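You operate a simulated robot arm through the tools that you are given. There is no shell and no other tool.

You are at the controls of a simulated robot arm. One attempt, no reset.

Task
Empty the older bag of sugar into the wide jar and seal it. Set down upright: what you pick out.

Only the result counts: the job must be done as asked and must still hold three seconds after the hand-in. Knocking over, shifting, dropping, spilling or breaking anything else fails it. A push-on lid holds only when it is set on centred and level and pressed home; a screw cap is set on level and turned clockwise until tight.

Robot
A 6-joint arm with a three-finger gripper, fixed in place. Base frame: the origin is on the floor under the middle of its stand, x ahead of it, y to its left, z up. Readings come in cm, degrees, newtons and seconds.
It reaches about 121.3 cm from its shoulder. Its first joint turns from -166.0 to 166.0 degrees. Payload 4.89 kg.
Tool frame: the origin (TCP) lies between the finger pads and is the grasp point; the fingertips stand 3 cm ahead of it; z points along the fingers, y is the line along which they close. The gripper opens to 16.4 cm; its body begins 12.5 cm behind the TCP.
Orientation is told as [roll, pitch, yaw] about the base's x, y, z axes, in that order, counted from this pose: with the fingers straight down and closing along the base's y, the tool's x points along the base's -x, its y along +y and its z along -z.

Tools
- The arm moves only by the tool send_rows. Its argument "commands" is a list of rows, each a list of 7 numbers: the shift along the base's x, y, z in cm, then the turn, a rotation vector about the base's x, y, z in degrees, then the finger opening in cm, from 0 to 16.4. In form: [[tx, ty, tz, wx, wy, wz, jaw], ...]. A call has 1 to 20 rows; each row is the pose to reach, as a shift and turn from the pose commanded when the call began. Each row takes 0.2 s and may step no farther than 5 cm and 8.6 degrees from the row before; otherwise, or with a gripper value out of range, the whole call is refused. A pose out of reach is approached as far as the arm can. The call stops where the force on the tool passes 40 N (or 10 N more than at its start, if that is more) or the arm is blocked; 0.2 s more then pass. Each finger travels about 10.8 cm/s and halts on what it meets, pressing with about 26 N; the grip force reading is that of the motor and also rises with nothing between the fingers. The clock runs only during rows and for 0.2 s after the last one: add rows that repeat a pose to give the fingers time. It gives the time, the measured TCP pose, the force on the tool (base axes), the opening and the grip force at its end, in the units of the frame above (readings bear some noise), with the torque about the TCP (base axes, N m) and any sound that the robot's microphone picked up, and new pictures: "pictures" is both (left out), scene, wrist or none.
- Cameras (640 x 400 px; columns grow to the right, rows downward): "scene" is fixed at [4.91, 50.02, 150.93]; the picture's right is [-0.04, -1.00, 0.00], its down [-0.36, 0.01, -0.93] and it looks along [0.93, -0.03, -0.36] (base axes); focal length 270 px, centre (320, 200). "wrist" rides on the gripper at [7.6, -0.2, -15.2] in the tool frame; the picture's right is [0.02, 1.00, 0.00], its down [-0.88, 0.02, -0.47] and it looks along [-0.47, 0.01, 0.88] (tool axes); focal length 247 px, centre (320, 200). There is no depth. A picture from a camera that has moved, and an enlarged one, comes with that camera's place and axes in the base frame and with its lens.
- raise_lower(by): moves the trunk up (or, below 0, down) by that many cm; the arm rides with it, the base frame stays. It gives what a move gives, with no picture.
- inspect(camera, box): a new picture of the part [left, top, right, bottom] of that camera's present view, enlarged. The clock stands still meanwhile.
- finish_job(): hands the job in; it is judged then, once.

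Nothing tells you positions but the pictures and the camera data. Unless the task says otherwise, let go and move clear before handing in.

The tools are called after ">>>" by a JSON object that holds its "api" and its "payload". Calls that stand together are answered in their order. send_rows: Moves the arm, as the interface text tells. Its arguments: {"type":"object","properties":{"commands":{"type":"array","items":{"type":"array","items":{"type":"number"}}},"pictures":{"type":"string","enum":["both","scene","wrist","none"]}},"required":["commands"]} The other tools are called the same way: raise_lower (by) moves the trunk up or down; inspect (camera, box) takes an enlarged picture of a part of a camera's view; finish_job () hands the job in.

At the start:

```text
time: 0.0
eef_pos: [36.68, 42.92, 143.51]
tool_rot: [0.0, -0.1, 0.0]
wrist_force: [-0.8, -0.2, -0.6]
moment: [-0.01, 0.02, 0.05]
width: 16.39
grasp_force: 0.1
trunk travel left (down, up): [-17.5, 21.5]
```

scene: 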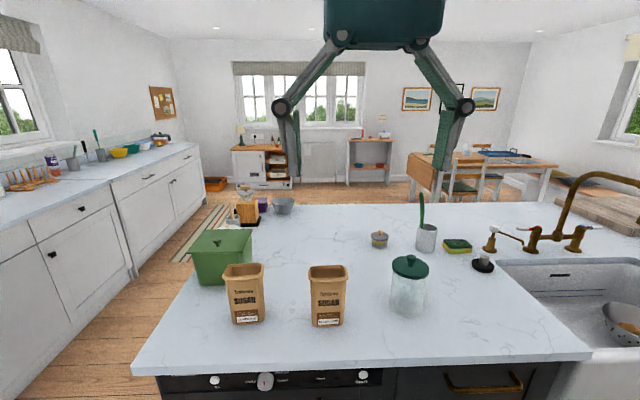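
wrist: 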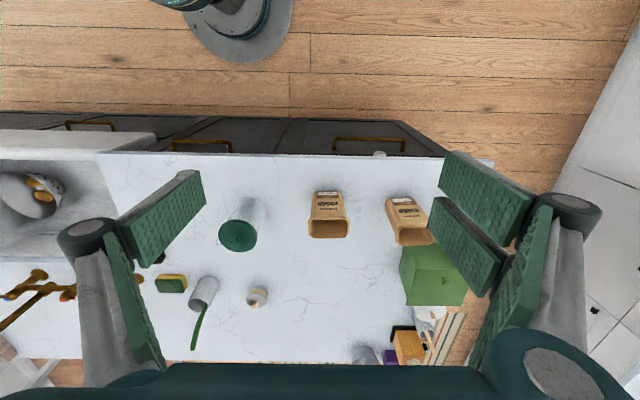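

I see a counter with two open sugar bags, a green box or bin, a glass jar with a green lid, and a few other items. I'll zoom in to read the bag dates and identify the wide jar.

>>> {"api": "inspect", "payload": {"camera": "scene", "box": [210, 250, 290, 340]}}

>>> {"api": "inspect", "payload": {"camera": "scene", "box": [290, 250, 370, 340]}}

>>> {"api": "inspect", "payload": {"camera": "scene", "box": [360, 220, 520, 330]}}

>>> {"api": "inspect", "payload": {"camera": "wrist", "box": [180, 160, 480, 360]}}

>>> {"api": "inspect", "payload": {"camera": "scene", "box": [170, 180, 330, 290]}}

```text
4.44 times, centred on (250, 295) of scene
camera zoom: at [4.91, 50.02, 150.93], right [-0.04, -1.0, 0.0], down [-0.36, 0.01, -0.93], along [0.93, -0.03, -0.36], focal length 1201 px, centre (631, -222)
```

zoom: 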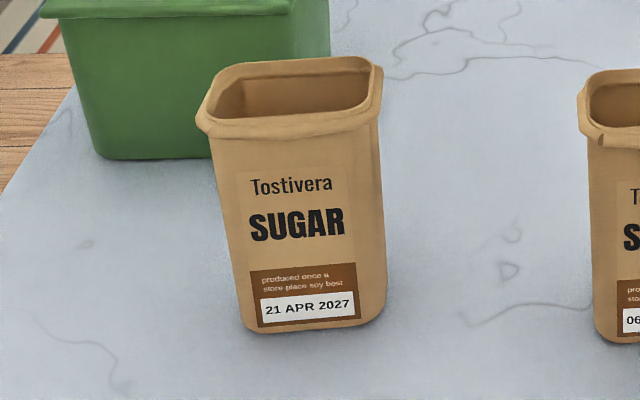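

```text
4.44 times, centred on (330, 295) of scene
camera zoom: at [4.91, 50.02, 150.93], right [-0.04, -1.0, 0.0], down [-0.36, 0.01, -0.93], along [0.93, -0.03, -0.36], focal length 1201 px, centre (276, -222)
```

zoom: 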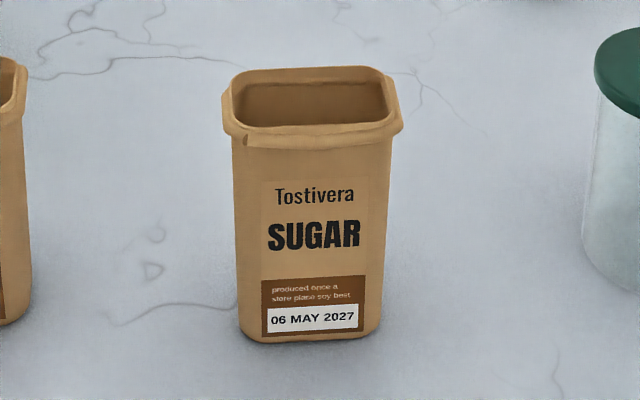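

```text
3.64 times, centred on (440, 275) of scene
camera zoom: at [4.91, 50.02, 150.93], right [-0.04, -1.0, 0.0], down [-0.36, 0.01, -0.93], along [0.93, -0.03, -0.36], focal length 983 px, centre (-116, -73)
```

zoom: 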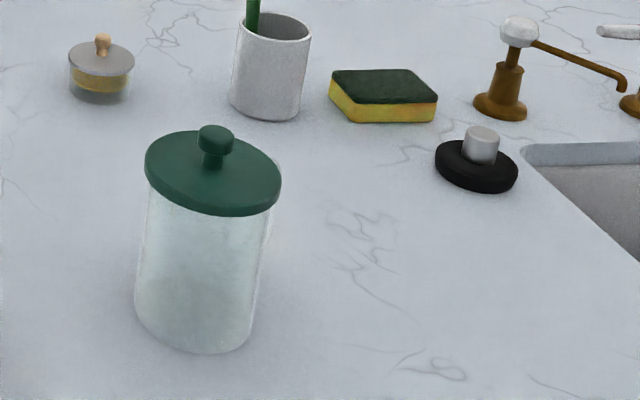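

```text
2.00 times, centred on (330, 260) of wrist
camera zoom: at [29.0, 42.68, 158.62], right [-0.02, 1.0, 0.0], down [0.88, 0.02, 0.47], along [0.47, 0.01, -0.88], focal length 494 px, centre (300, 80)
```

zoom: 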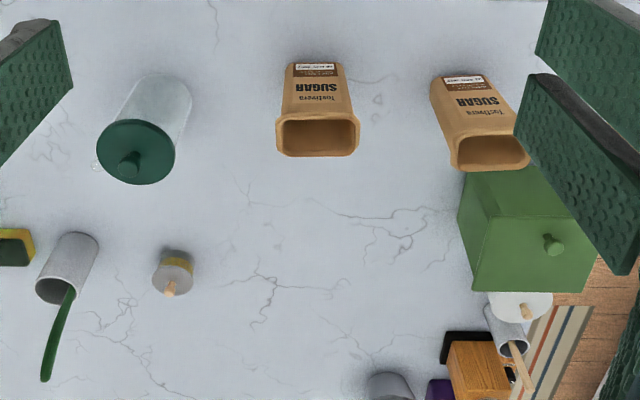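

```text
3.64 times, centred on (250, 235) of scene
camera zoom: at [4.91, 50.02, 150.93], right [-0.04, -1.0, 0.0], down [-0.36, 0.01, -0.93], along [0.93, -0.03, -0.36], focal length 983 px, centre (574, 73)
```

zoom: 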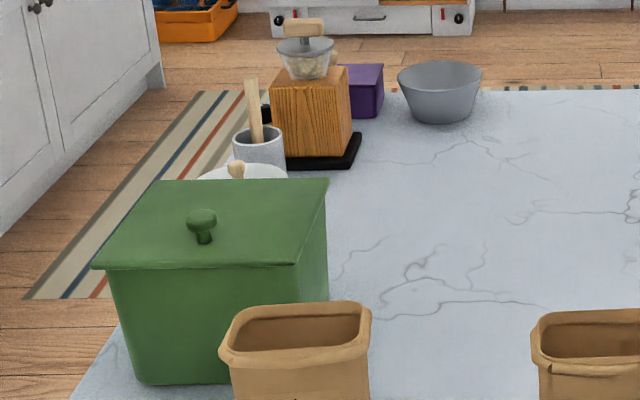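

The earlier date is 21 APR 2027 on the left bag near y≈68, so that should be the older one. The glass jar with the green lid is near (69, 22) on a counter at z≈91. I still want to see what is hidden behind the green box, in case there is another jar.

>>> {"api": "inspect", "payload": {"camera": "wrist", "box": [380, 270, 500, 365]}}

>>> {"api": "send_rows", "payload": {"commands": [[0, 3, 2, 0, 0, 0, 16.4], [0, 8, 4, 0, 0, 0, 16.4], [4, 11, 5, 0, 0, 0, 16.4], [8, 14, 6, 0, 0, 0, 16.4], [12, 17, 6, 0, 0, 0, 16.4], [16, 19, 6, 0, 0, 0, 16.4], [20, 20, 6, 0, 0, 0, 16.4]]}}

```text
4.21 times, centred on (440, 318) of wrist
camera zoom: at [29.0, 42.68, 158.62], right [-0.02, 1.0, 0.0], down [0.88, 0.02, 0.47], along [0.47, 0.01, -0.88], focal length 1040 px, centre (-185, -295)
```

zoom: 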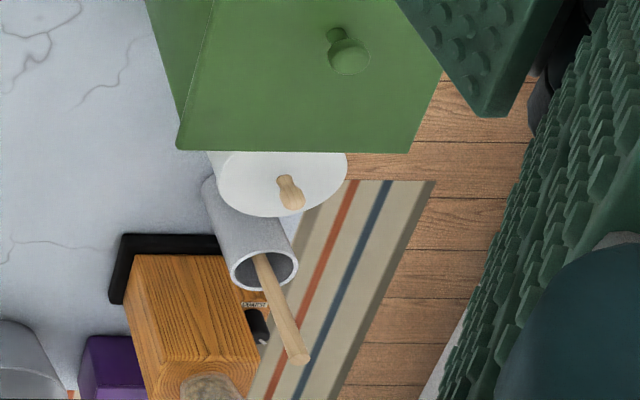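

```text
refused: row 2 steps farther than a row can; nothing moved
```

There's a white canister with a wooden knob behind the green box. I'll move over in smaller steps to get a better view.

>>> {"api": "send_rows", "payload": {"commands": [[0, 3, 1, 0, 0, 0, 16.4], [3, 6, 2, 0, 0, 0, 16.4], [6, 9, 3, 0, 0, 0, 16.4], [9, 12, 4, 0, 0, 0, 16.4], [12, 15, 5, 0, 0, 0, 16.4], [15, 18, 6, 0, 0, 0, 16.4], [18, 20, 6, 0, 0, 0, 16.4], [20, 20, 6, 0, 0, 0, 16.4]]}}

```text
time: 1.8
eef_pos: [56.81, 63.06, 149.21]
tool_rot: [0.0, 0.0, 0.0]
wrist_force: [-0.9, 0.9, -0.1]
moment: [-0.11, -0.06, -0.02]
width: 16.39
grasp_force: 0.1
trunk travel left (down, up): [-17.5, 21.5]
camera wrist: at [49.12, 62.78, 164.47], right [-0.02, 1.0, 0.0], down [0.88, 0.02, 0.47], along [0.47, 0.01, -0.88], focal length 247 px, centre (320, 200)
```

scene: 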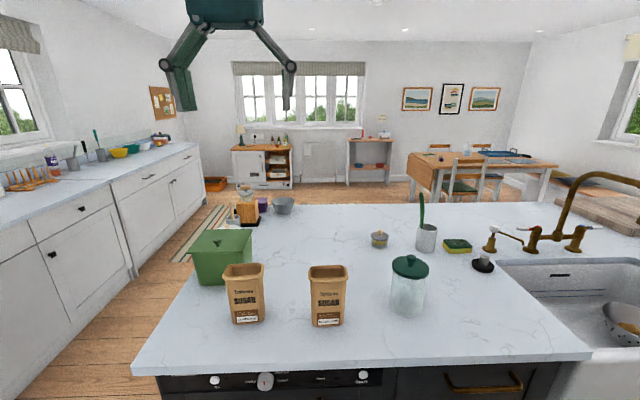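
wrist: 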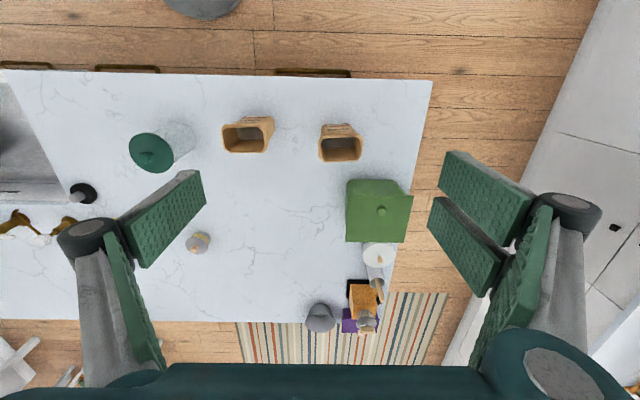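

>>> {"api": "inspect", "payload": {"camera": "wrist", "box": [200, 90, 420, 228]}}

>>> {"api": "inspect", "payload": {"camera": "wrist", "box": [320, 220, 430, 340]}}

>>> {"api": "inspect", "payload": {"camera": "wrist", "box": [100, 100, 280, 212]}}

>>> {"api": "inspect", "payload": {"camera": "scene", "box": [350, 220, 430, 270]}}

```text
2.90 times, centred on (310, 159) of wrist
camera zoom: at [49.12, 62.78, 164.47], right [-0.02, 1.0, 0.0], down [0.88, 0.02, 0.47], along [0.47, 0.01, -0.88], focal length 716 px, centre (349, 319)
```

zoom: 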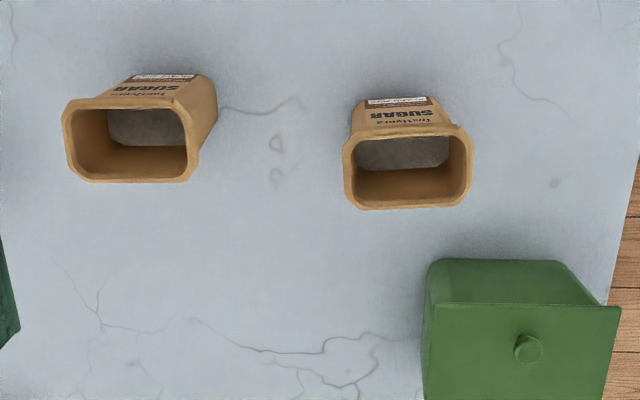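

```text
3.33 times, centred on (375, 280) of wrist
camera zoom: at [49.12, 62.78, 164.47], right [-0.02, 1.0, 0.0], down [0.88, 0.02, 0.47], along [0.47, 0.01, -0.88], focal length 823 px, centre (137, -67)
```

zoom: 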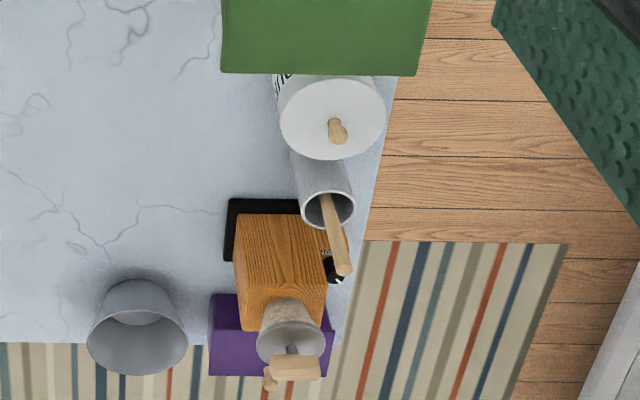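

```text
3.56 times, centred on (190, 156) of wrist
camera zoom: at [49.12, 62.78, 164.47], right [-0.02, 1.0, 0.0], down [0.88, 0.02, 0.47], along [0.47, 0.01, -0.88], focal length 878 px, centre (782, 356)
```

zoom: 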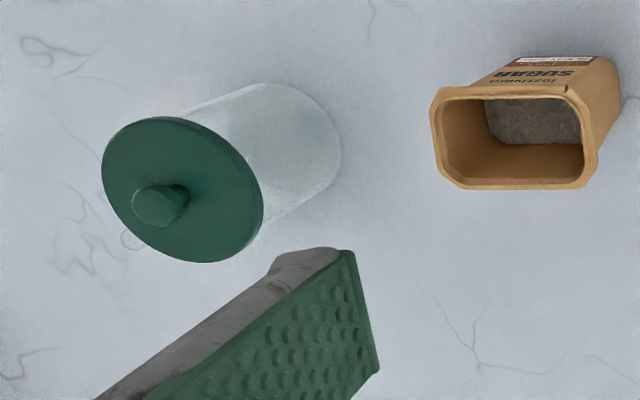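

```text
8.00 times, centred on (390, 245) of scene
camera zoom: at [4.91, 50.02, 150.93], right [-0.04, -1.0, 0.0], down [-0.36, 0.01, -0.93], along [0.93, -0.03, -0.36], focal length 2162 px, centre (-240, -160)
```

zoom: 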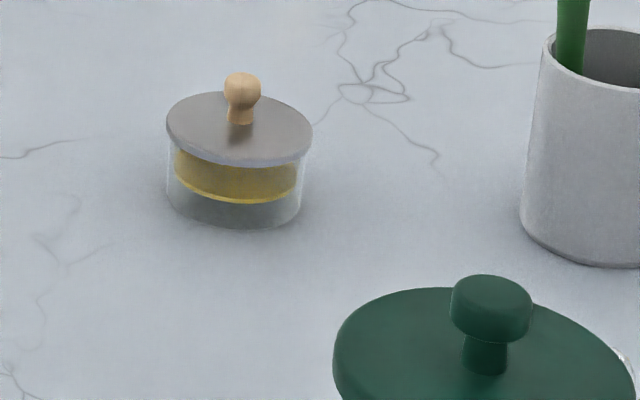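

The white canister carries lettering I can't read yet. I'll tilt the camera toward it, and I'll also look at the jar more closely.

>>> {"api": "send_rows", "payload": {"commands": [[2, -3, -1, 7.5, 0, 0, 16.4], [4, -6, -3, 15, 0, 0, 16.4], [6, -9, -5, 22.5, 0, 0, 16.4], [8, -12, -7, 30, 0, 0, 16.4], [10, -14, -10, 37.5, 0, 0, 16.4], [10, -16, -13, 40, 0, 0, 16.4]]}}

```text
time: 3.2
eef_pos: [66.64, 46.82, 136.47]
tool_rot: [40.1, 0.0, -0.1]
wrist_force: [-0.4, 0.8, -0.4]
moment: [0.0, 0.0, -0.04]
width: 16.39
grasp_force: 0.1
trunk travel left (down, up): [-17.5, 21.5]
camera wrist: at [58.92, 36.9, 147.98], right [-0.02, 0.77, 0.64], down [0.88, -0.29, 0.37], along [0.47, 0.57, -0.67], focal length 247 px, centre (320, 200)
```

scene: 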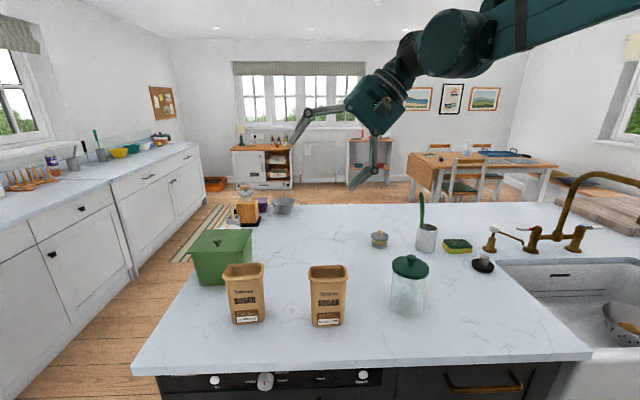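
wrist: 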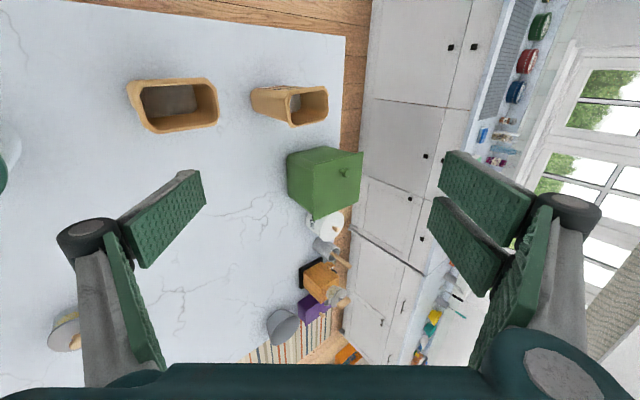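

>>> {"api": "inspect", "payload": {"camera": "wrist", "box": [280, 190, 380, 270]}}

>>> {"api": "inspect", "payload": {"camera": "wrist", "box": [120, 60, 360, 210]}}

>>> {"api": "inspect", "payload": {"camera": "wrist", "box": [440, 20, 560, 180]}}

```text
5.00 times, centred on (330, 230) of wrist
camera zoom: at [58.92, 36.9, 147.98], right [-0.02, 0.77, 0.64], down [0.88, -0.29, 0.37], along [0.47, 0.57, -0.67], focal length 1235 px, centre (270, 50)
```

zoom: 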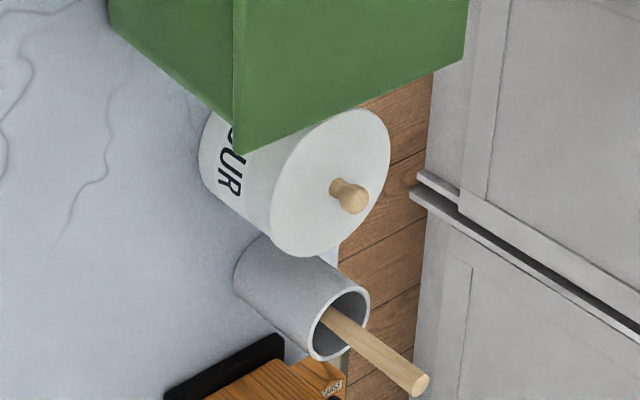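

```text
2.67 times, centred on (240, 135) of wrist
camera zoom: at [58.92, 36.9, 147.98], right [-0.02, 0.77, 0.64], down [0.88, -0.29, 0.37], along [0.47, 0.57, -0.67], focal length 659 px, centre (533, 373)
```

zoom: 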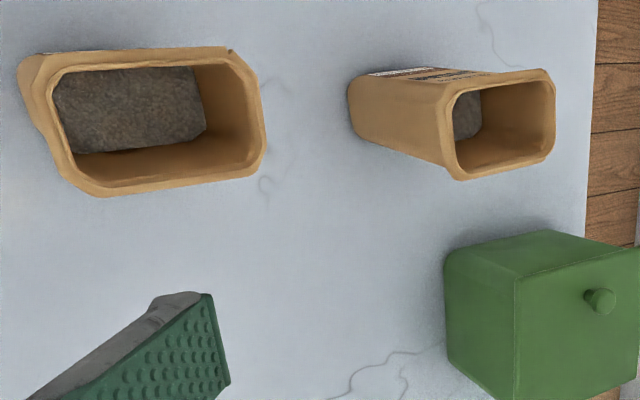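

```text
2.50 times, centred on (500, 100) of wrist
camera zoom: at [58.92, 36.9, 147.98], right [-0.02, 0.77, 0.64], down [0.88, -0.29, 0.37], along [0.47, 0.57, -0.67], focal length 617 px, centre (-130, 450)
```

zoom: 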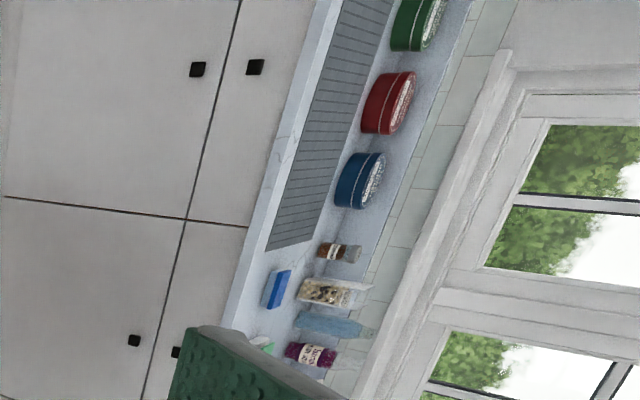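

The white canister says FLOUR, so the glass jar with the green lid is the wide jar. Before grasping anything I'll close the fingers in free air to see how they meet.

>>> {"api": "send_rows", "payload": {"commands": [[10, -14, -10, 32, 0, 0, 12], [8, -12, -7, 24, 0, 0, 8], [6, -9, -5, 16, 0, 0, 5], [4, -6, -3, 8, 0, 0, 3], [2, -6, -1, 0, 0, 0, 3], [0, -6, 0, 0, 0, 0, 3], [0, -6, 0, 0, 0, 0, 3]]}}

```text
refused: row 1 steps farther than a row can; nothing moved
```

I got the reference wrong: each call is relative to its own starting pose. I'll un-tilt from here and close the fingers partway.

>>> {"api": "send_rows", "payload": {"commands": [[0, -2, 2, -8, 0, 0, 13], [0, -4, 4, -16, 0, 0, 10], [0, -6, 6, -24, 0, 0, 7], [0, -8, 8, -32, 0, 0, 5], [0, -10, 8, -40, 0, 0, 3], [0, -12, 8, -40, 0, 0, 3], [0, -12, 8, -40, 0, 0, 3]]}}

```text
time: 4.8
eef_pos: [66.7, 34.93, 144.53]
tool_rot: [0.0, 0.0, 0.0]
wrist_force: [-0.4, 0.6, -0.5]
moment: [-0.05, -0.02, 0.01]
width: 2.99
grasp_force: 0.0
trunk travel left (down, up): [-17.5, 21.5]
camera wrist: at [59.02, 34.66, 159.71], right [-0.02, 1.0, 0.0], down [0.88, 0.02, 0.47], along [0.47, 0.01, -0.88], focal length 247 px, centre (320, 200)
```

scene: 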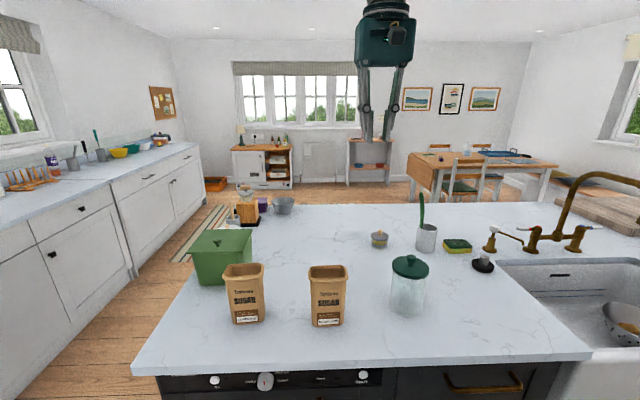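
wrist: 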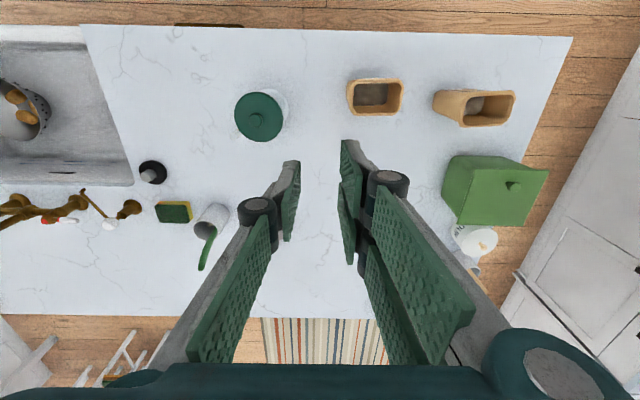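

>>> {"api": "inspect", "payload": {"camera": "wrist", "box": [220, 120, 480, 290]}}

>>> {"api": "inspect", "payload": {"camera": "scene", "box": [330, 0, 450, 150]}}

>>> {"api": "inspect", "payload": {"camera": "wrist", "box": [210, 70, 310, 160]}}

>>> {"api": "inspect", "payload": {"camera": "wrist", "box": [330, 60, 530, 150]}}

```text
2.35 times, centred on (350, 205) of wrist
camera zoom: at [59.02, 34.66, 159.71], right [-0.02, 1.0, 0.0], down [0.88, 0.02, 0.47], along [0.47, 0.01, -0.88], focal length 581 px, centre (249, 188)
```

zoom: 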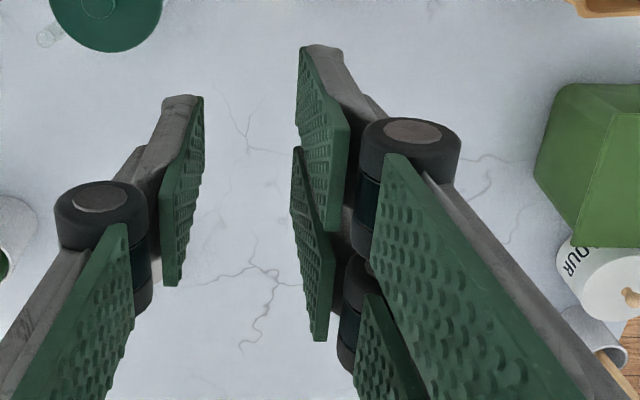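

```text
2.67 times, centred on (390, 75) of scene
camera zoom: at [4.91, 50.02, 150.93], right [-0.04, -1.0, 0.0], down [-0.36, 0.01, -0.93], along [0.93, -0.03, -0.36], focal length 721 px, centre (133, 533)
```

zoom: 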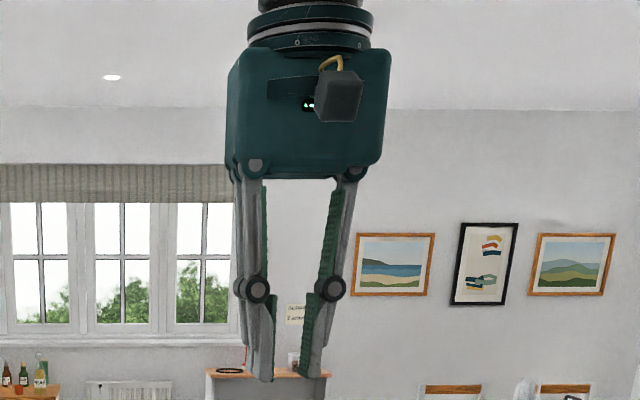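

```text
4.44 times, centred on (260, 115) of wrist
camera zoom: at [59.02, 34.66, 159.71], right [-0.02, 1.0, 0.0], down [0.88, 0.02, 0.47], along [0.47, 0.01, -0.88], focal length 1098 px, centre (587, 578)
```

zoom: 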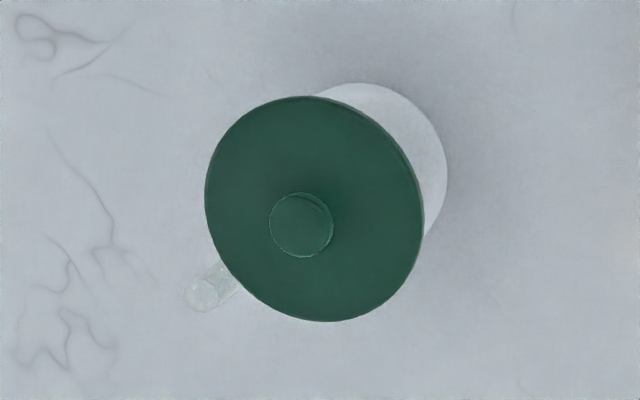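

```text
3.20 times, centred on (430, 105) of wrist
camera zoom: at [59.02, 34.66, 159.71], right [-0.02, 1.0, 0.0], down [0.88, 0.02, 0.47], along [0.47, 0.01, -0.88], focal length 790 px, centre (-32, 504)
```

zoom: 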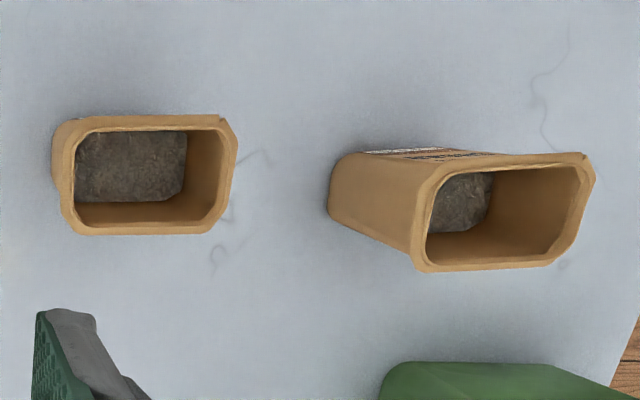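

The fingers meet as one pad against two adjacent pads, so the knob at about (68.5, 22, top z≈108.6) can be gripped from above. I'll move over the jar lid and stop above the knob to check alignment.

>>> {"api": "send_rows", "payload": {"commands": [[0.5, -4, -2, 0, 0, 0, 4], [1, -8, -4, 0, 0, 0, 5], [1.8, -12, -6, 0, 0, 0, 6], [1.8, -13, -10, 0, 0, 0, 6], [1.8, -13, -14.5, 0, 0, 0, 6], [1.8, -13, -19, 0, 0, 0, 6], [1.8, -13, -23.5, 0, 0, 0, 6], [1.8, -13, -27, 0, 0, 0, 6], [1.8, -13, -29, 0, 0, 0, 6], [1.8, -13, -29, 0, 0, 0, 6]]}}

```text
time: 7.0
eef_pos: [68.61, 22.18, 115.37]
tool_rot: [-0.1, 0.0, 0.0]
wrist_force: [-0.2, 0.1, -0.3]
moment: [0.01, 0.07, -0.01]
width: 5.99
grasp_force: 0.1
trunk travel left (down, up): [-17.5, 21.5]
camera wrist: at [60.91, 21.79, 130.62], right [-0.02, 1.0, 0.0], down [0.88, 0.02, 0.47], along [0.47, 0.01, -0.88], focal length 247 px, centre (320, 200)
```

scene: 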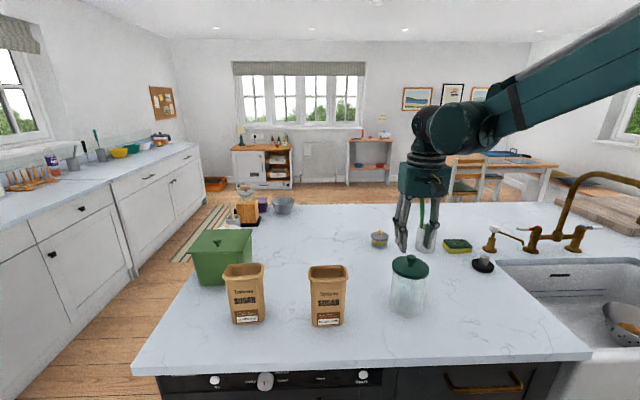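
wrist: 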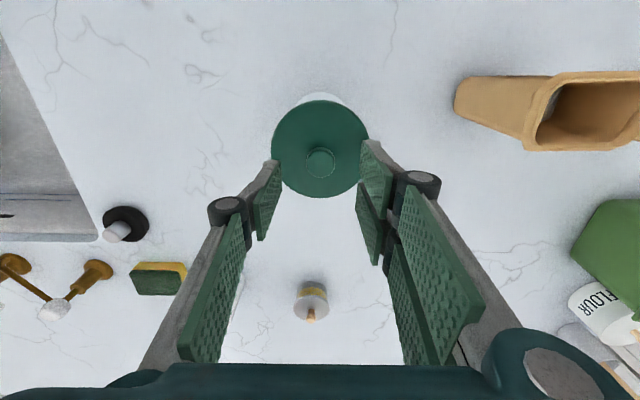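

>>> {"api": "inspect", "payload": {"camera": "wrist", "box": [260, 90, 380, 210]}}

>>> {"api": "inspect", "payload": {"camera": "scene", "box": [370, 190, 450, 290]}}

```text
3.33 times, centred on (320, 150) of wrist
camera zoom: at [60.91, 21.79, 130.62], right [-0.02, 1.0, 0.0], down [0.88, 0.02, 0.47], along [0.47, 0.01, -0.88], focal length 823 px, centre (320, 367)
```

zoom: 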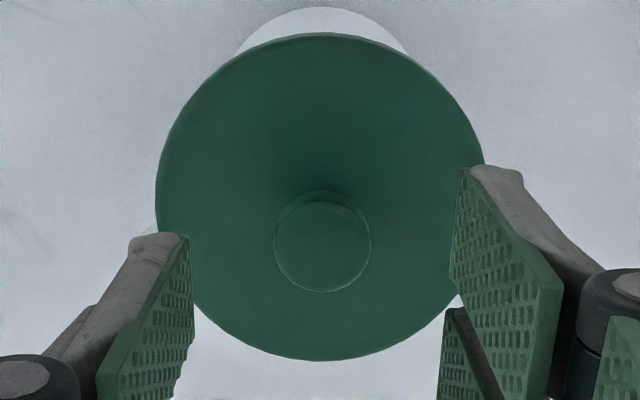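

```text
4.00 times, centred on (410, 240) of scene
camera zoom: at [4.91, 50.02, 150.93], right [-0.04, -1.0, 0.0], down [-0.36, 0.01, -0.93], along [0.93, -0.03, -0.36], focal length 1081 px, centre (-40, 40)
```

zoom: 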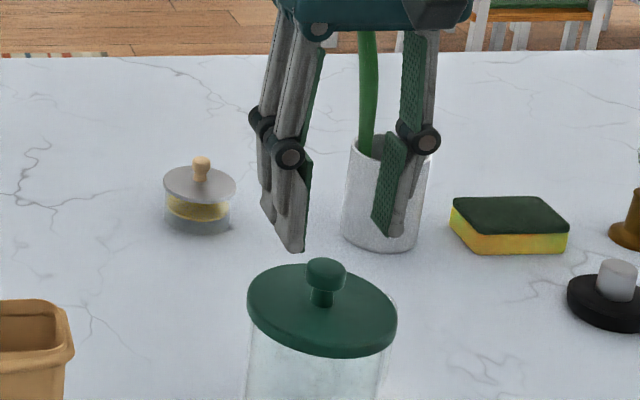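

The knob centre is about (68.75, 22.0), almost in line with the tool. I'll shift slightly, descend until the fingertips straddle the knob, and look again before closing.

>>> {"api": "send_rows", "payload": {"commands": [[0.25, 0.03, -2, 0, 0, 0, 6], [0.25, 0.03, -4, 0, 0, 0, 5.5], [0.25, 0.03, -5.3, 0, 0, 0, 5], [0.25, 0.03, -6.1, 0, 0, 0, 5], [0.25, 0.03, -6.1, 0, 0, 0, 5]]}}

```text
time: 8.2
eef_pos: [68.78, 22.05, 109.45]
tool_rot: [0.1, -0.1, 0.0]
wrist_force: [7.0, 1.7, 43.3]
moment: [0.31, -0.16, -0.03]
width: 5.04
grasp_force: 9.5
trunk travel left (down, up): [-17.5, 21.5]
camera wrist: at [61.02, 21.76, 124.65], right [-0.02, 1.0, 0.0], down [0.88, 0.02, 0.47], along [0.47, 0.01, -0.88], focal length 247 px, centre (320, 200)
```

scene: 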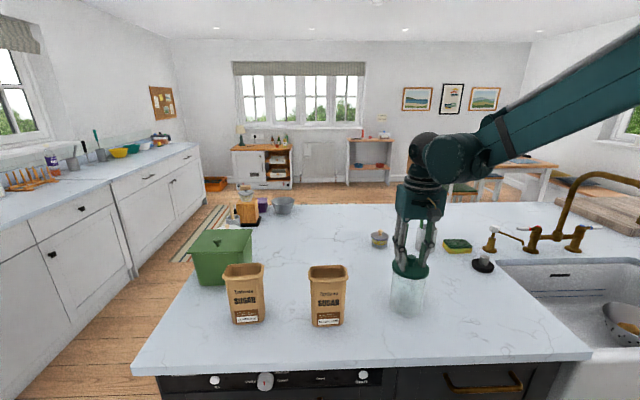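
wrist: 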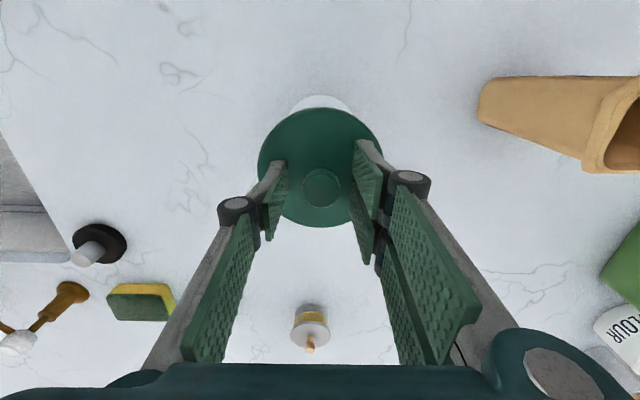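

The fingertips just touched the lid top, with a contact force of about 43 N. I'll back up about 0.7 cm and then close on the knob.

>>> {"api": "send_rows", "payload": {"commands": [[0, 0, 0.4, 0, 0, 0, 5], [0, 0, 0.7, 0, 0, 0, 5], [0, 0, 0.7, 0, 0, 0, 5]], "pictures": "none"}}

>>> {"api": "send_rows", "payload": {"commands": [[0, 0, 0, 0, 0, 0, 3.5], [0, 0, 0, 0, 0, 0, 2.4], [0, 0, 0, 0, 0, 0, 1.5], [0, 0, 0, 0, 0, 0, 1.0], [0, 0, 0, 0, 0, 0, 1.0]]}}

```text
time: 9.0
eef_pos: [68.65, 21.95, 110.06]
tool_rot: [0.0, 0.0, 0.0]
wrist_force: [-0.8, -0.1, 0.1]
moment: [0.02, -0.03, 0.01]
width: 5.07
grasp_force: 0.0
trunk travel left (down, up): [-17.5, 21.5]
```

```text
time: 10.2
eef_pos: [68.61, 21.97, 110.14]
tool_rot: [0.0, 0.0, 0.0]
wrist_force: [-0.6, -0.8, 0.3]
moment: [-0.01, 0.01, -0.01]
width: 2.38
grasp_force: 26.2
trunk travel left (down, up): [-17.5, 21.5]
heard: snap
camera wrist: at [61.06, 21.75, 125.21], right [-0.02, 1.0, 0.0], down [0.88, 0.02, 0.47], along [0.47, 0.01, -0.88], focal length 247 px, centre (320, 200)
```

scene: 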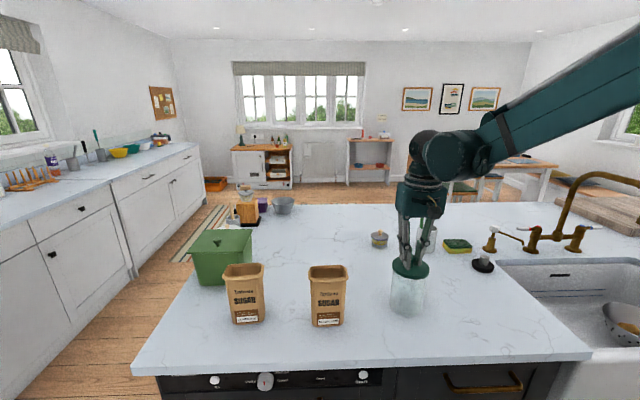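
wrist: 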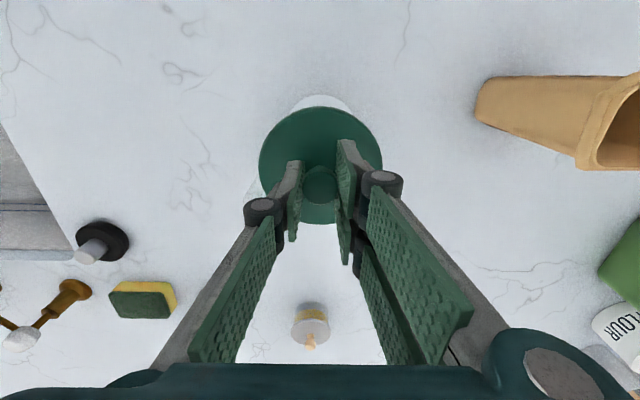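

I've got the knob at 2.38 cm, and I heard a snap. I'll look closely before lifting.

>>> {"api": "inspect", "payload": {"camera": "scene", "box": [370, 200, 450, 330]}}

>>> {"api": "inspect", "payload": {"camera": "wrist", "box": [240, 80, 400, 240]}}

```text
3.08 times, centred on (410, 265) of scene
camera zoom: at [4.91, 50.02, 150.93], right [-0.04, -1.0, 0.0], down [-0.36, 0.01, -0.93], along [0.93, -0.03, -0.36], focal length 832 px, centre (43, 0)
```

zoom: 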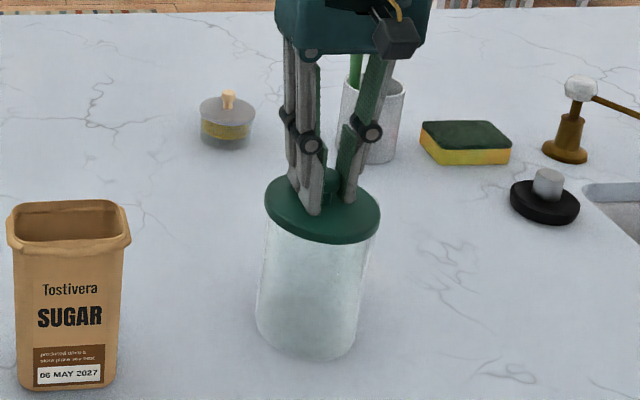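

```text
2.50 times, centred on (320, 160) of wrist
camera zoom: at [61.06, 21.75, 125.21], right [-0.02, 1.0, 0.0], down [0.88, 0.02, 0.47], along [0.47, 0.01, -0.88], focal length 617 px, centre (320, 300)
```

zoom: 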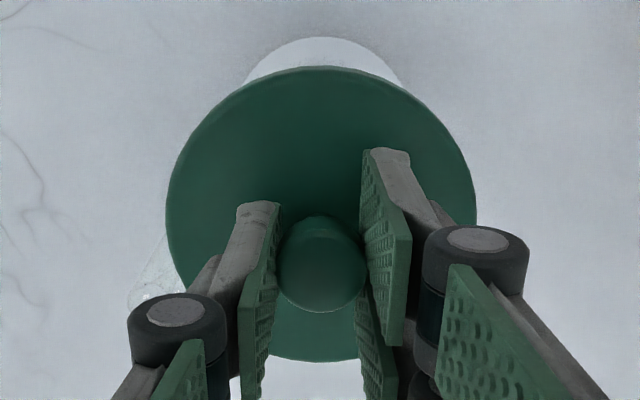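

Everything still looks intact. I'll lift gently by 1 cm and watch the force.

>>> {"api": "send_rows", "payload": {"commands": [[0, 0, 0.3, 0, 0, 0, 1], [0, 0, 0.6, 0, 0, 0, 1], [0, 0, 1.0, 0, 0, 0, 1], [0, 0, 1.0, 0, 0, 0, 1]]}}

>>> {"api": "inspect", "payload": {"camera": "scene", "box": [370, 200, 450, 330]}}

```text
time: 11.2
eef_pos: [68.66, 21.98, 111.14]
tool_rot: [0.0, -0.1, 0.0]
wrist_force: [0.0, -0.5, -0.1]
moment: [0.0, -0.05, 0.02]
width: 2.4
grasp_force: 26.1
trunk travel left (down, up): [-17.5, 21.5]
camera wrist: at [61.05, 21.74, 126.26], right [-0.02, 1.0, 0.0], down [0.88, 0.02, 0.47], along [0.47, 0.01, -0.88], focal length 247 px, centre (320, 200)
```

scene: 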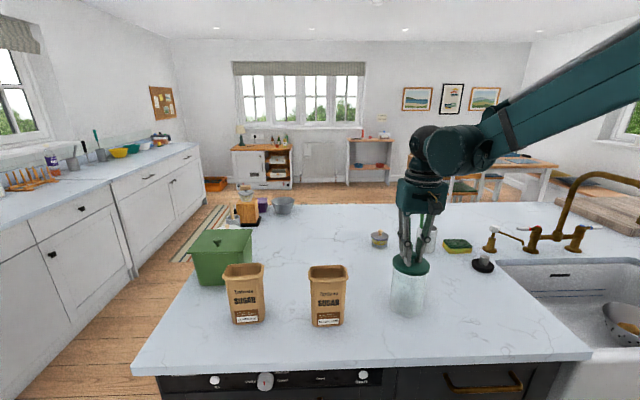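
wrist: 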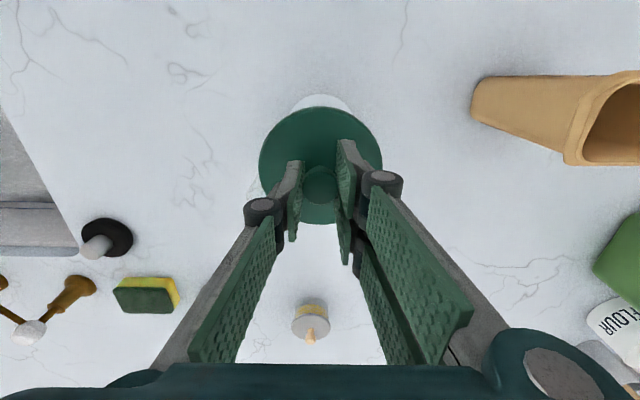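

```text
3.08 times, centred on (410, 265) of scene
camera zoom: at [4.91, 50.02, 150.93], right [-0.04, -1.0, 0.0], down [-0.36, 0.01, -0.93], along [0.93, -0.03, -0.36], focal length 832 px, centre (43, 0)
```

zoom: 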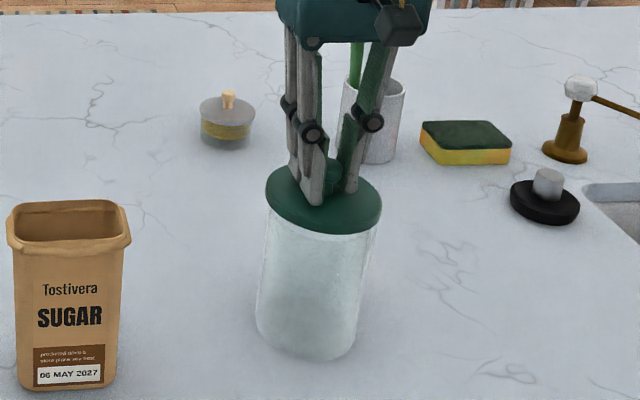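

The lid came up and the jar stayed put. I'll raise it more and carry it to the free counter area behind the bags, checking the jar on the way.

>>> {"api": "send_rows", "payload": {"commands": [[0, 0, 2, 0, 0, 0, 1], [0, 0, 5, 0, 0, 0, 1], [0, 0, 8, 0, 0, 0, 1], [2, 2, 10, 0, 0, 0, 1], [5, 5, 10, 0, 0, 0, 1], [8, 8, 10, 0, 0, 0, 1], [11, 11, 10, 0, 0, 0, 1], [14, 14, 10, 0, 0, 0, 1], [16, 17, 10, 0, 0, 0, 1], [16, 18, 10, 0, 0, 0, 1], [16, 18, 10, 0, 0, 0, 1]]}}

>>> {"api": "inspect", "payload": {"camera": "scene", "box": [320, 160, 460, 330]}}

>>> {"api": "inspect", "payload": {"camera": "wrist", "box": [60, 20, 380, 240]}}

```text
time: 13.6
eef_pos: [84.76, 39.85, 120.94]
tool_rot: [0.0, 0.0, 0.1]
wrist_force: [0.5, -1.2, -0.6]
moment: [-0.04, 0.06, -0.02]
width: 2.39
grasp_force: 26.0
trunk travel left (down, up): [-17.5, 21.5]
camera wrist: at [77.09, 39.72, 136.1], right [-0.02, 1.0, 0.0], down [0.88, 0.02, 0.47], along [0.47, 0.01, -0.88], focal length 247 px, centre (320, 200)
```

scene: 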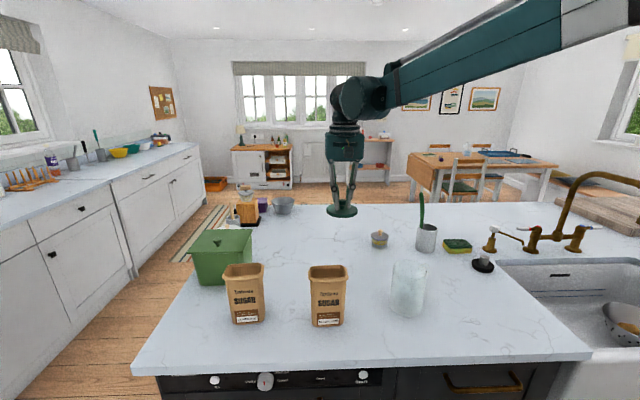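
wrist: 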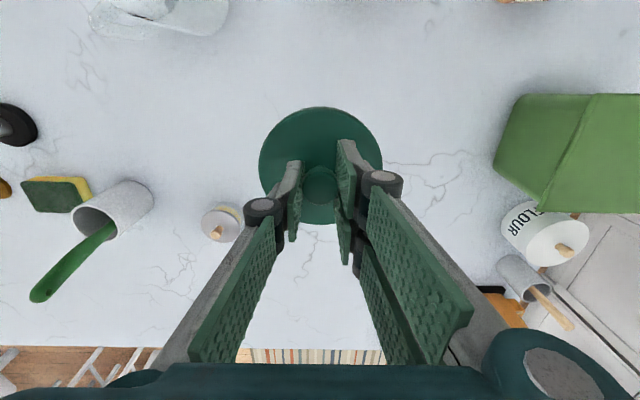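

```text
2.35 times, centred on (390, 245) of scene
camera zoom: at [4.91, 50.02, 150.93], right [-0.04, -1.0, 0.0], down [-0.36, 0.01, -0.93], along [0.93, -0.03, -0.36], focal length 636 px, centre (155, 94)
```

zoom: 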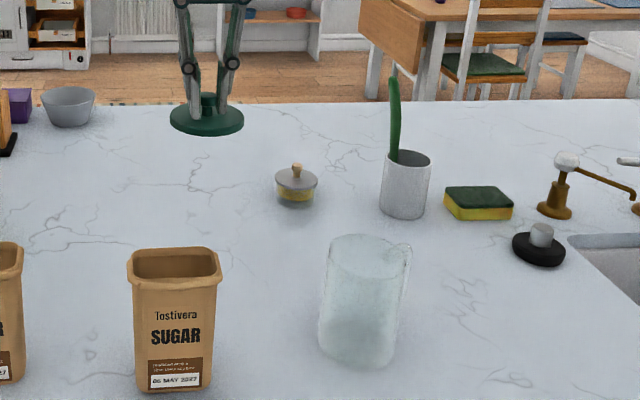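

```text
1.82 times, centred on (220, 130) of wrist
camera zoom: at [77.09, 39.72, 136.1], right [-0.02, 1.0, 0.0], down [0.88, 0.02, 0.47], along [0.47, 0.01, -0.88], focal length 449 px, centre (502, 327)
```

zoom: 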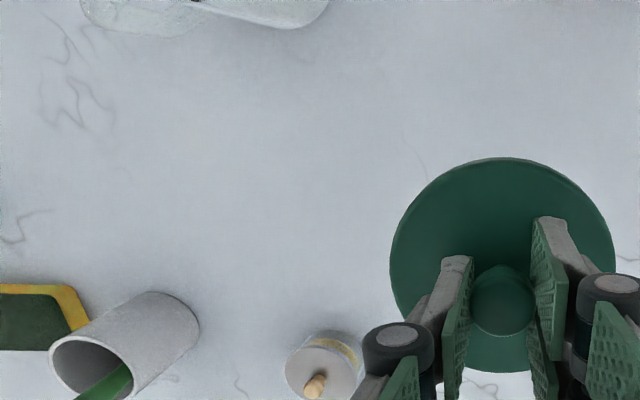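

The jar is open and empty, with a glass handle on its far right side. Now I'll lower the lid toward the counter at about (84.7, 40).

>>> {"api": "send_rows", "payload": {"commands": [[0, 0, -4.5, 0, 0, 0, 1], [0, 0, -9, 0, 0, 0, 1], [0, 0, -13.5, 0, 0, 0, 1], [0, 0, -17, 0, 0, 0, 1], [0, 0, -20, 0, 0, 0, 1], [0, 0, -21.5, 0, 0, 0, 1], [0, 0, -21.5, 0, 0, 0, 1]]}}

>>> {"api": "inspect", "payload": {"camera": "scene", "box": [300, 160, 420, 290]}}

```text
time: 15.2
eef_pos: [84.74, 40.02, 99.37]
tool_rot: [-0.1, 0.1, 0.0]
wrist_force: [-0.4, -0.3, 0.6]
moment: [0.0, 0.06, 0.02]
width: 2.4
grasp_force: 26.1
trunk travel left (down, up): [-17.5, 21.5]
camera wrist: at [76.99, 39.79, 114.65], right [-0.02, 1.0, 0.0], down [0.88, 0.02, 0.47], along [0.47, 0.01, -0.88], focal length 247 px, centre (320, 200)
```

scene: 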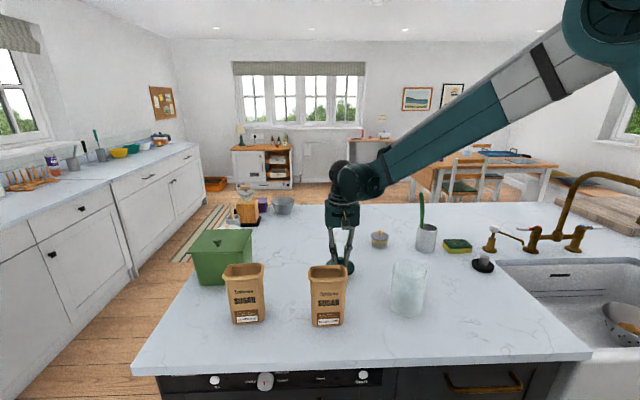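
wrist: 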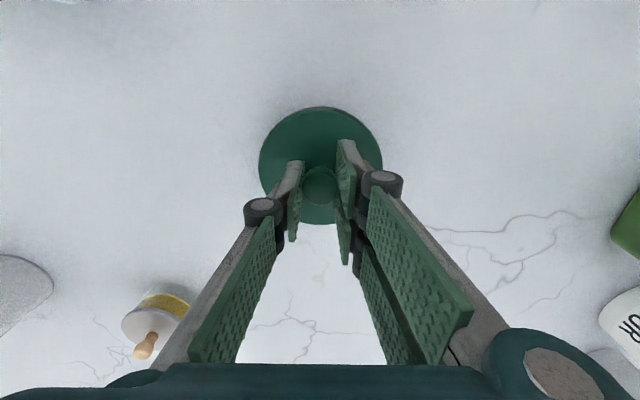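

```text
3.08 times, centred on (360, 225) of scene
camera zoom: at [4.91, 50.02, 150.93], right [-0.04, -1.0, 0.0], down [-0.36, 0.01, -0.93], along [0.93, -0.03, -0.36], focal length 832 px, centre (197, 123)
```

zoom: 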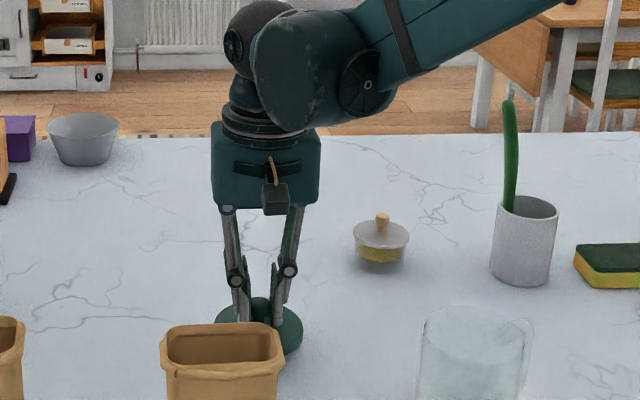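

Just a few centimetres above the counter now. I'll lower in small steps until contact shows.

>>> {"api": "send_rows", "payload": {"commands": [[0, 0, -0.4, 0, 0, 0, 1], [0, 0, -0.8, 0, 0, 0, 1], [0, 0, -1.2, 0, 0, 0, 1], [0, 0, -1.2, 0, 0, 0, 1]], "pictures": "none"}}

```text
time: 16.2
eef_pos: [84.92, 39.85, 98.29]
tool_rot: [0.0, 0.0, 0.1]
wrist_force: [-0.1, -0.5, -1.3]
moment: [0.0, -0.01, 0.0]
width: 2.38
grasp_force: 26.0
trunk travel left (down, up): [-17.5, 21.5]
```

>>> {"api": "send_rows", "payload": {"commands": [[0, 0, -0.3, 0, 0, 0, 1], [0, 0, -0.6, 0, 0, 0, 1], [0, 0, -0.6, 0, 0, 0, 1]], "pictures": "none"}}

```text
time: 17.0
eef_pos: [84.79, 39.97, 97.69]
tool_rot: [0.1, 0.1, 0.0]
wrist_force: [-0.2, 0.3, -0.9]
moment: [-0.02, 0.01, 0.03]
width: 2.38
grasp_force: 26.2
trunk travel left (down, up): [-17.5, 21.5]
```

>>> {"api": "send_rows", "payload": {"commands": [[0, 0, -0.2, 0, 0, 0, 1], [0, 0, -0.4, 0, 0, 0, 1], [0, 0, -0.4, 0, 0, 0, 1]], "pictures": "none"}}

>>> {"api": "inspect", "payload": {"camera": "scene", "box": [310, 240, 370, 280]}}

```text
time: 17.8
eef_pos: [84.74, 39.9, 97.26]
tool_rot: [0.0, 0.0, 0.0]
wrist_force: [0.6, -0.2, 0.1]
moment: [0.02, 0.01, -0.03]
width: 2.4
grasp_force: 25.5
trunk travel left (down, up): [-17.5, 21.5]
```

```text
10.00 times, centred on (340, 260) of scene
camera zoom: at [4.91, 50.02, 150.93], right [-0.04, -1.0, 0.0], down [-0.36, 0.01, -0.93], along [0.93, -0.03, -0.36], focal length 2702 px, centre (120, -400)
```

zoom: 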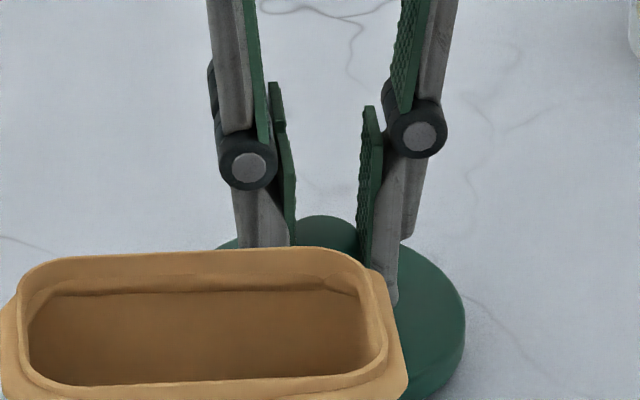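

>>> {"api": "send_rows", "payload": {"commands": [[0, 0, -0.2, 0, 0, 0, 1], [0, 0, -0.4, 0, 0, 0, 1], [0, 0, -0.4, 0, 0, 0, 1]], "pictures": "none"}}

>>> {"api": "send_rows", "payload": {"commands": [[0, 0, -0.2, 0, 0, 0, 1], [0, 0, -0.2, 0, 0, 0, 1]], "pictures": "none"}}

```text
time: 18.6
eef_pos: [84.76, 39.96, 97.04]
tool_rot: [0.0, -0.1, 0.0]
wrist_force: [-0.3, -0.1, 0.1]
moment: [-0.01, -0.01, -0.02]
width: 2.38
grasp_force: 26.3
trunk travel left (down, up): [-17.5, 21.5]
```

```text
time: 19.2
eef_pos: [84.69, 39.84, 96.65]
tool_rot: [0.0, 0.0, 0.0]
wrist_force: [-0.4, -0.1, 0.0]
moment: [0.03, 0.04, 0.02]
width: 2.37
grasp_force: 25.5
trunk travel left (down, up): [-17.5, 21.5]
```

>>> {"api": "send_rows", "payload": {"commands": [[0, 0, -0.2, 0, 0, 0, 1], [0, 0, -0.2, 0, 0, 0, 1]], "pictures": "none"}}

>>> {"api": "send_rows", "payload": {"commands": [[0, 0, -0.2, 0, 0, 0, 1], [0, 0, -0.2, 0, 0, 0, 1]], "pictures": "scene"}}

>>> {"api": "inspect", "payload": {"camera": "scene", "box": [310, 240, 370, 280]}}

```text
time: 19.8
eef_pos: [84.72, 40.02, 96.38]
tool_rot: [0.1, 0.1, -0.1]
wrist_force: [-0.1, -0.1, -0.5]
moment: [-0.01, 0.01, -0.02]
width: 2.39
grasp_force: 26.0
trunk travel left (down, up): [-17.5, 21.5]
```

```text
time: 20.4
eef_pos: [84.72, 40.07, 96.34]
tool_rot: [0.0, 0.0, 0.0]
wrist_force: [4.0, 2.5, 16.9]
moment: [-0.02, -0.11, 0.0]
width: 2.4
grasp_force: 25.7
trunk travel left (down, up): [-17.5, 21.5]
```

scene: 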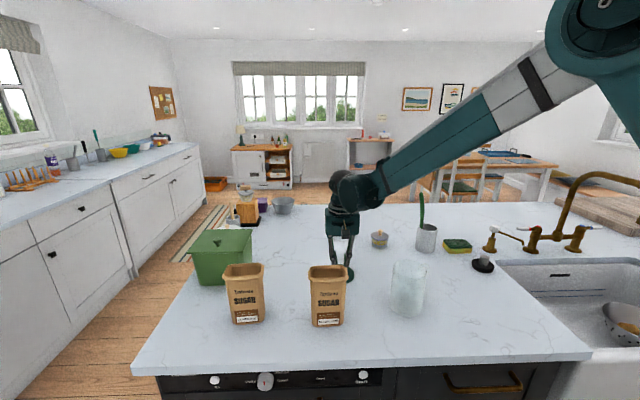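

```text
10.00 times, centred on (340, 260) of scene
camera zoom: at [4.91, 50.02, 150.93], right [-0.04, -1.0, 0.0], down [-0.36, 0.01, -0.93], along [0.93, -0.03, -0.36], focal length 2702 px, centre (120, -400)
```

zoom: 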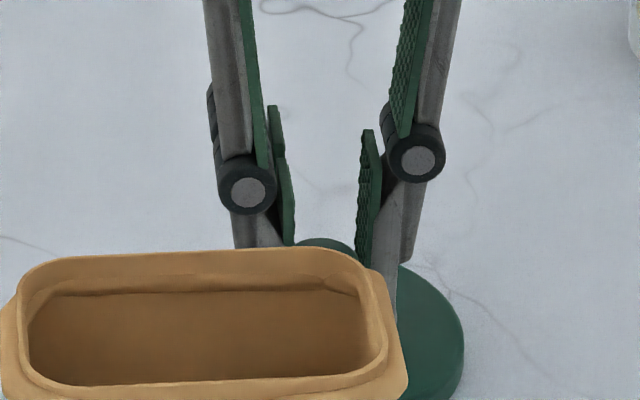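

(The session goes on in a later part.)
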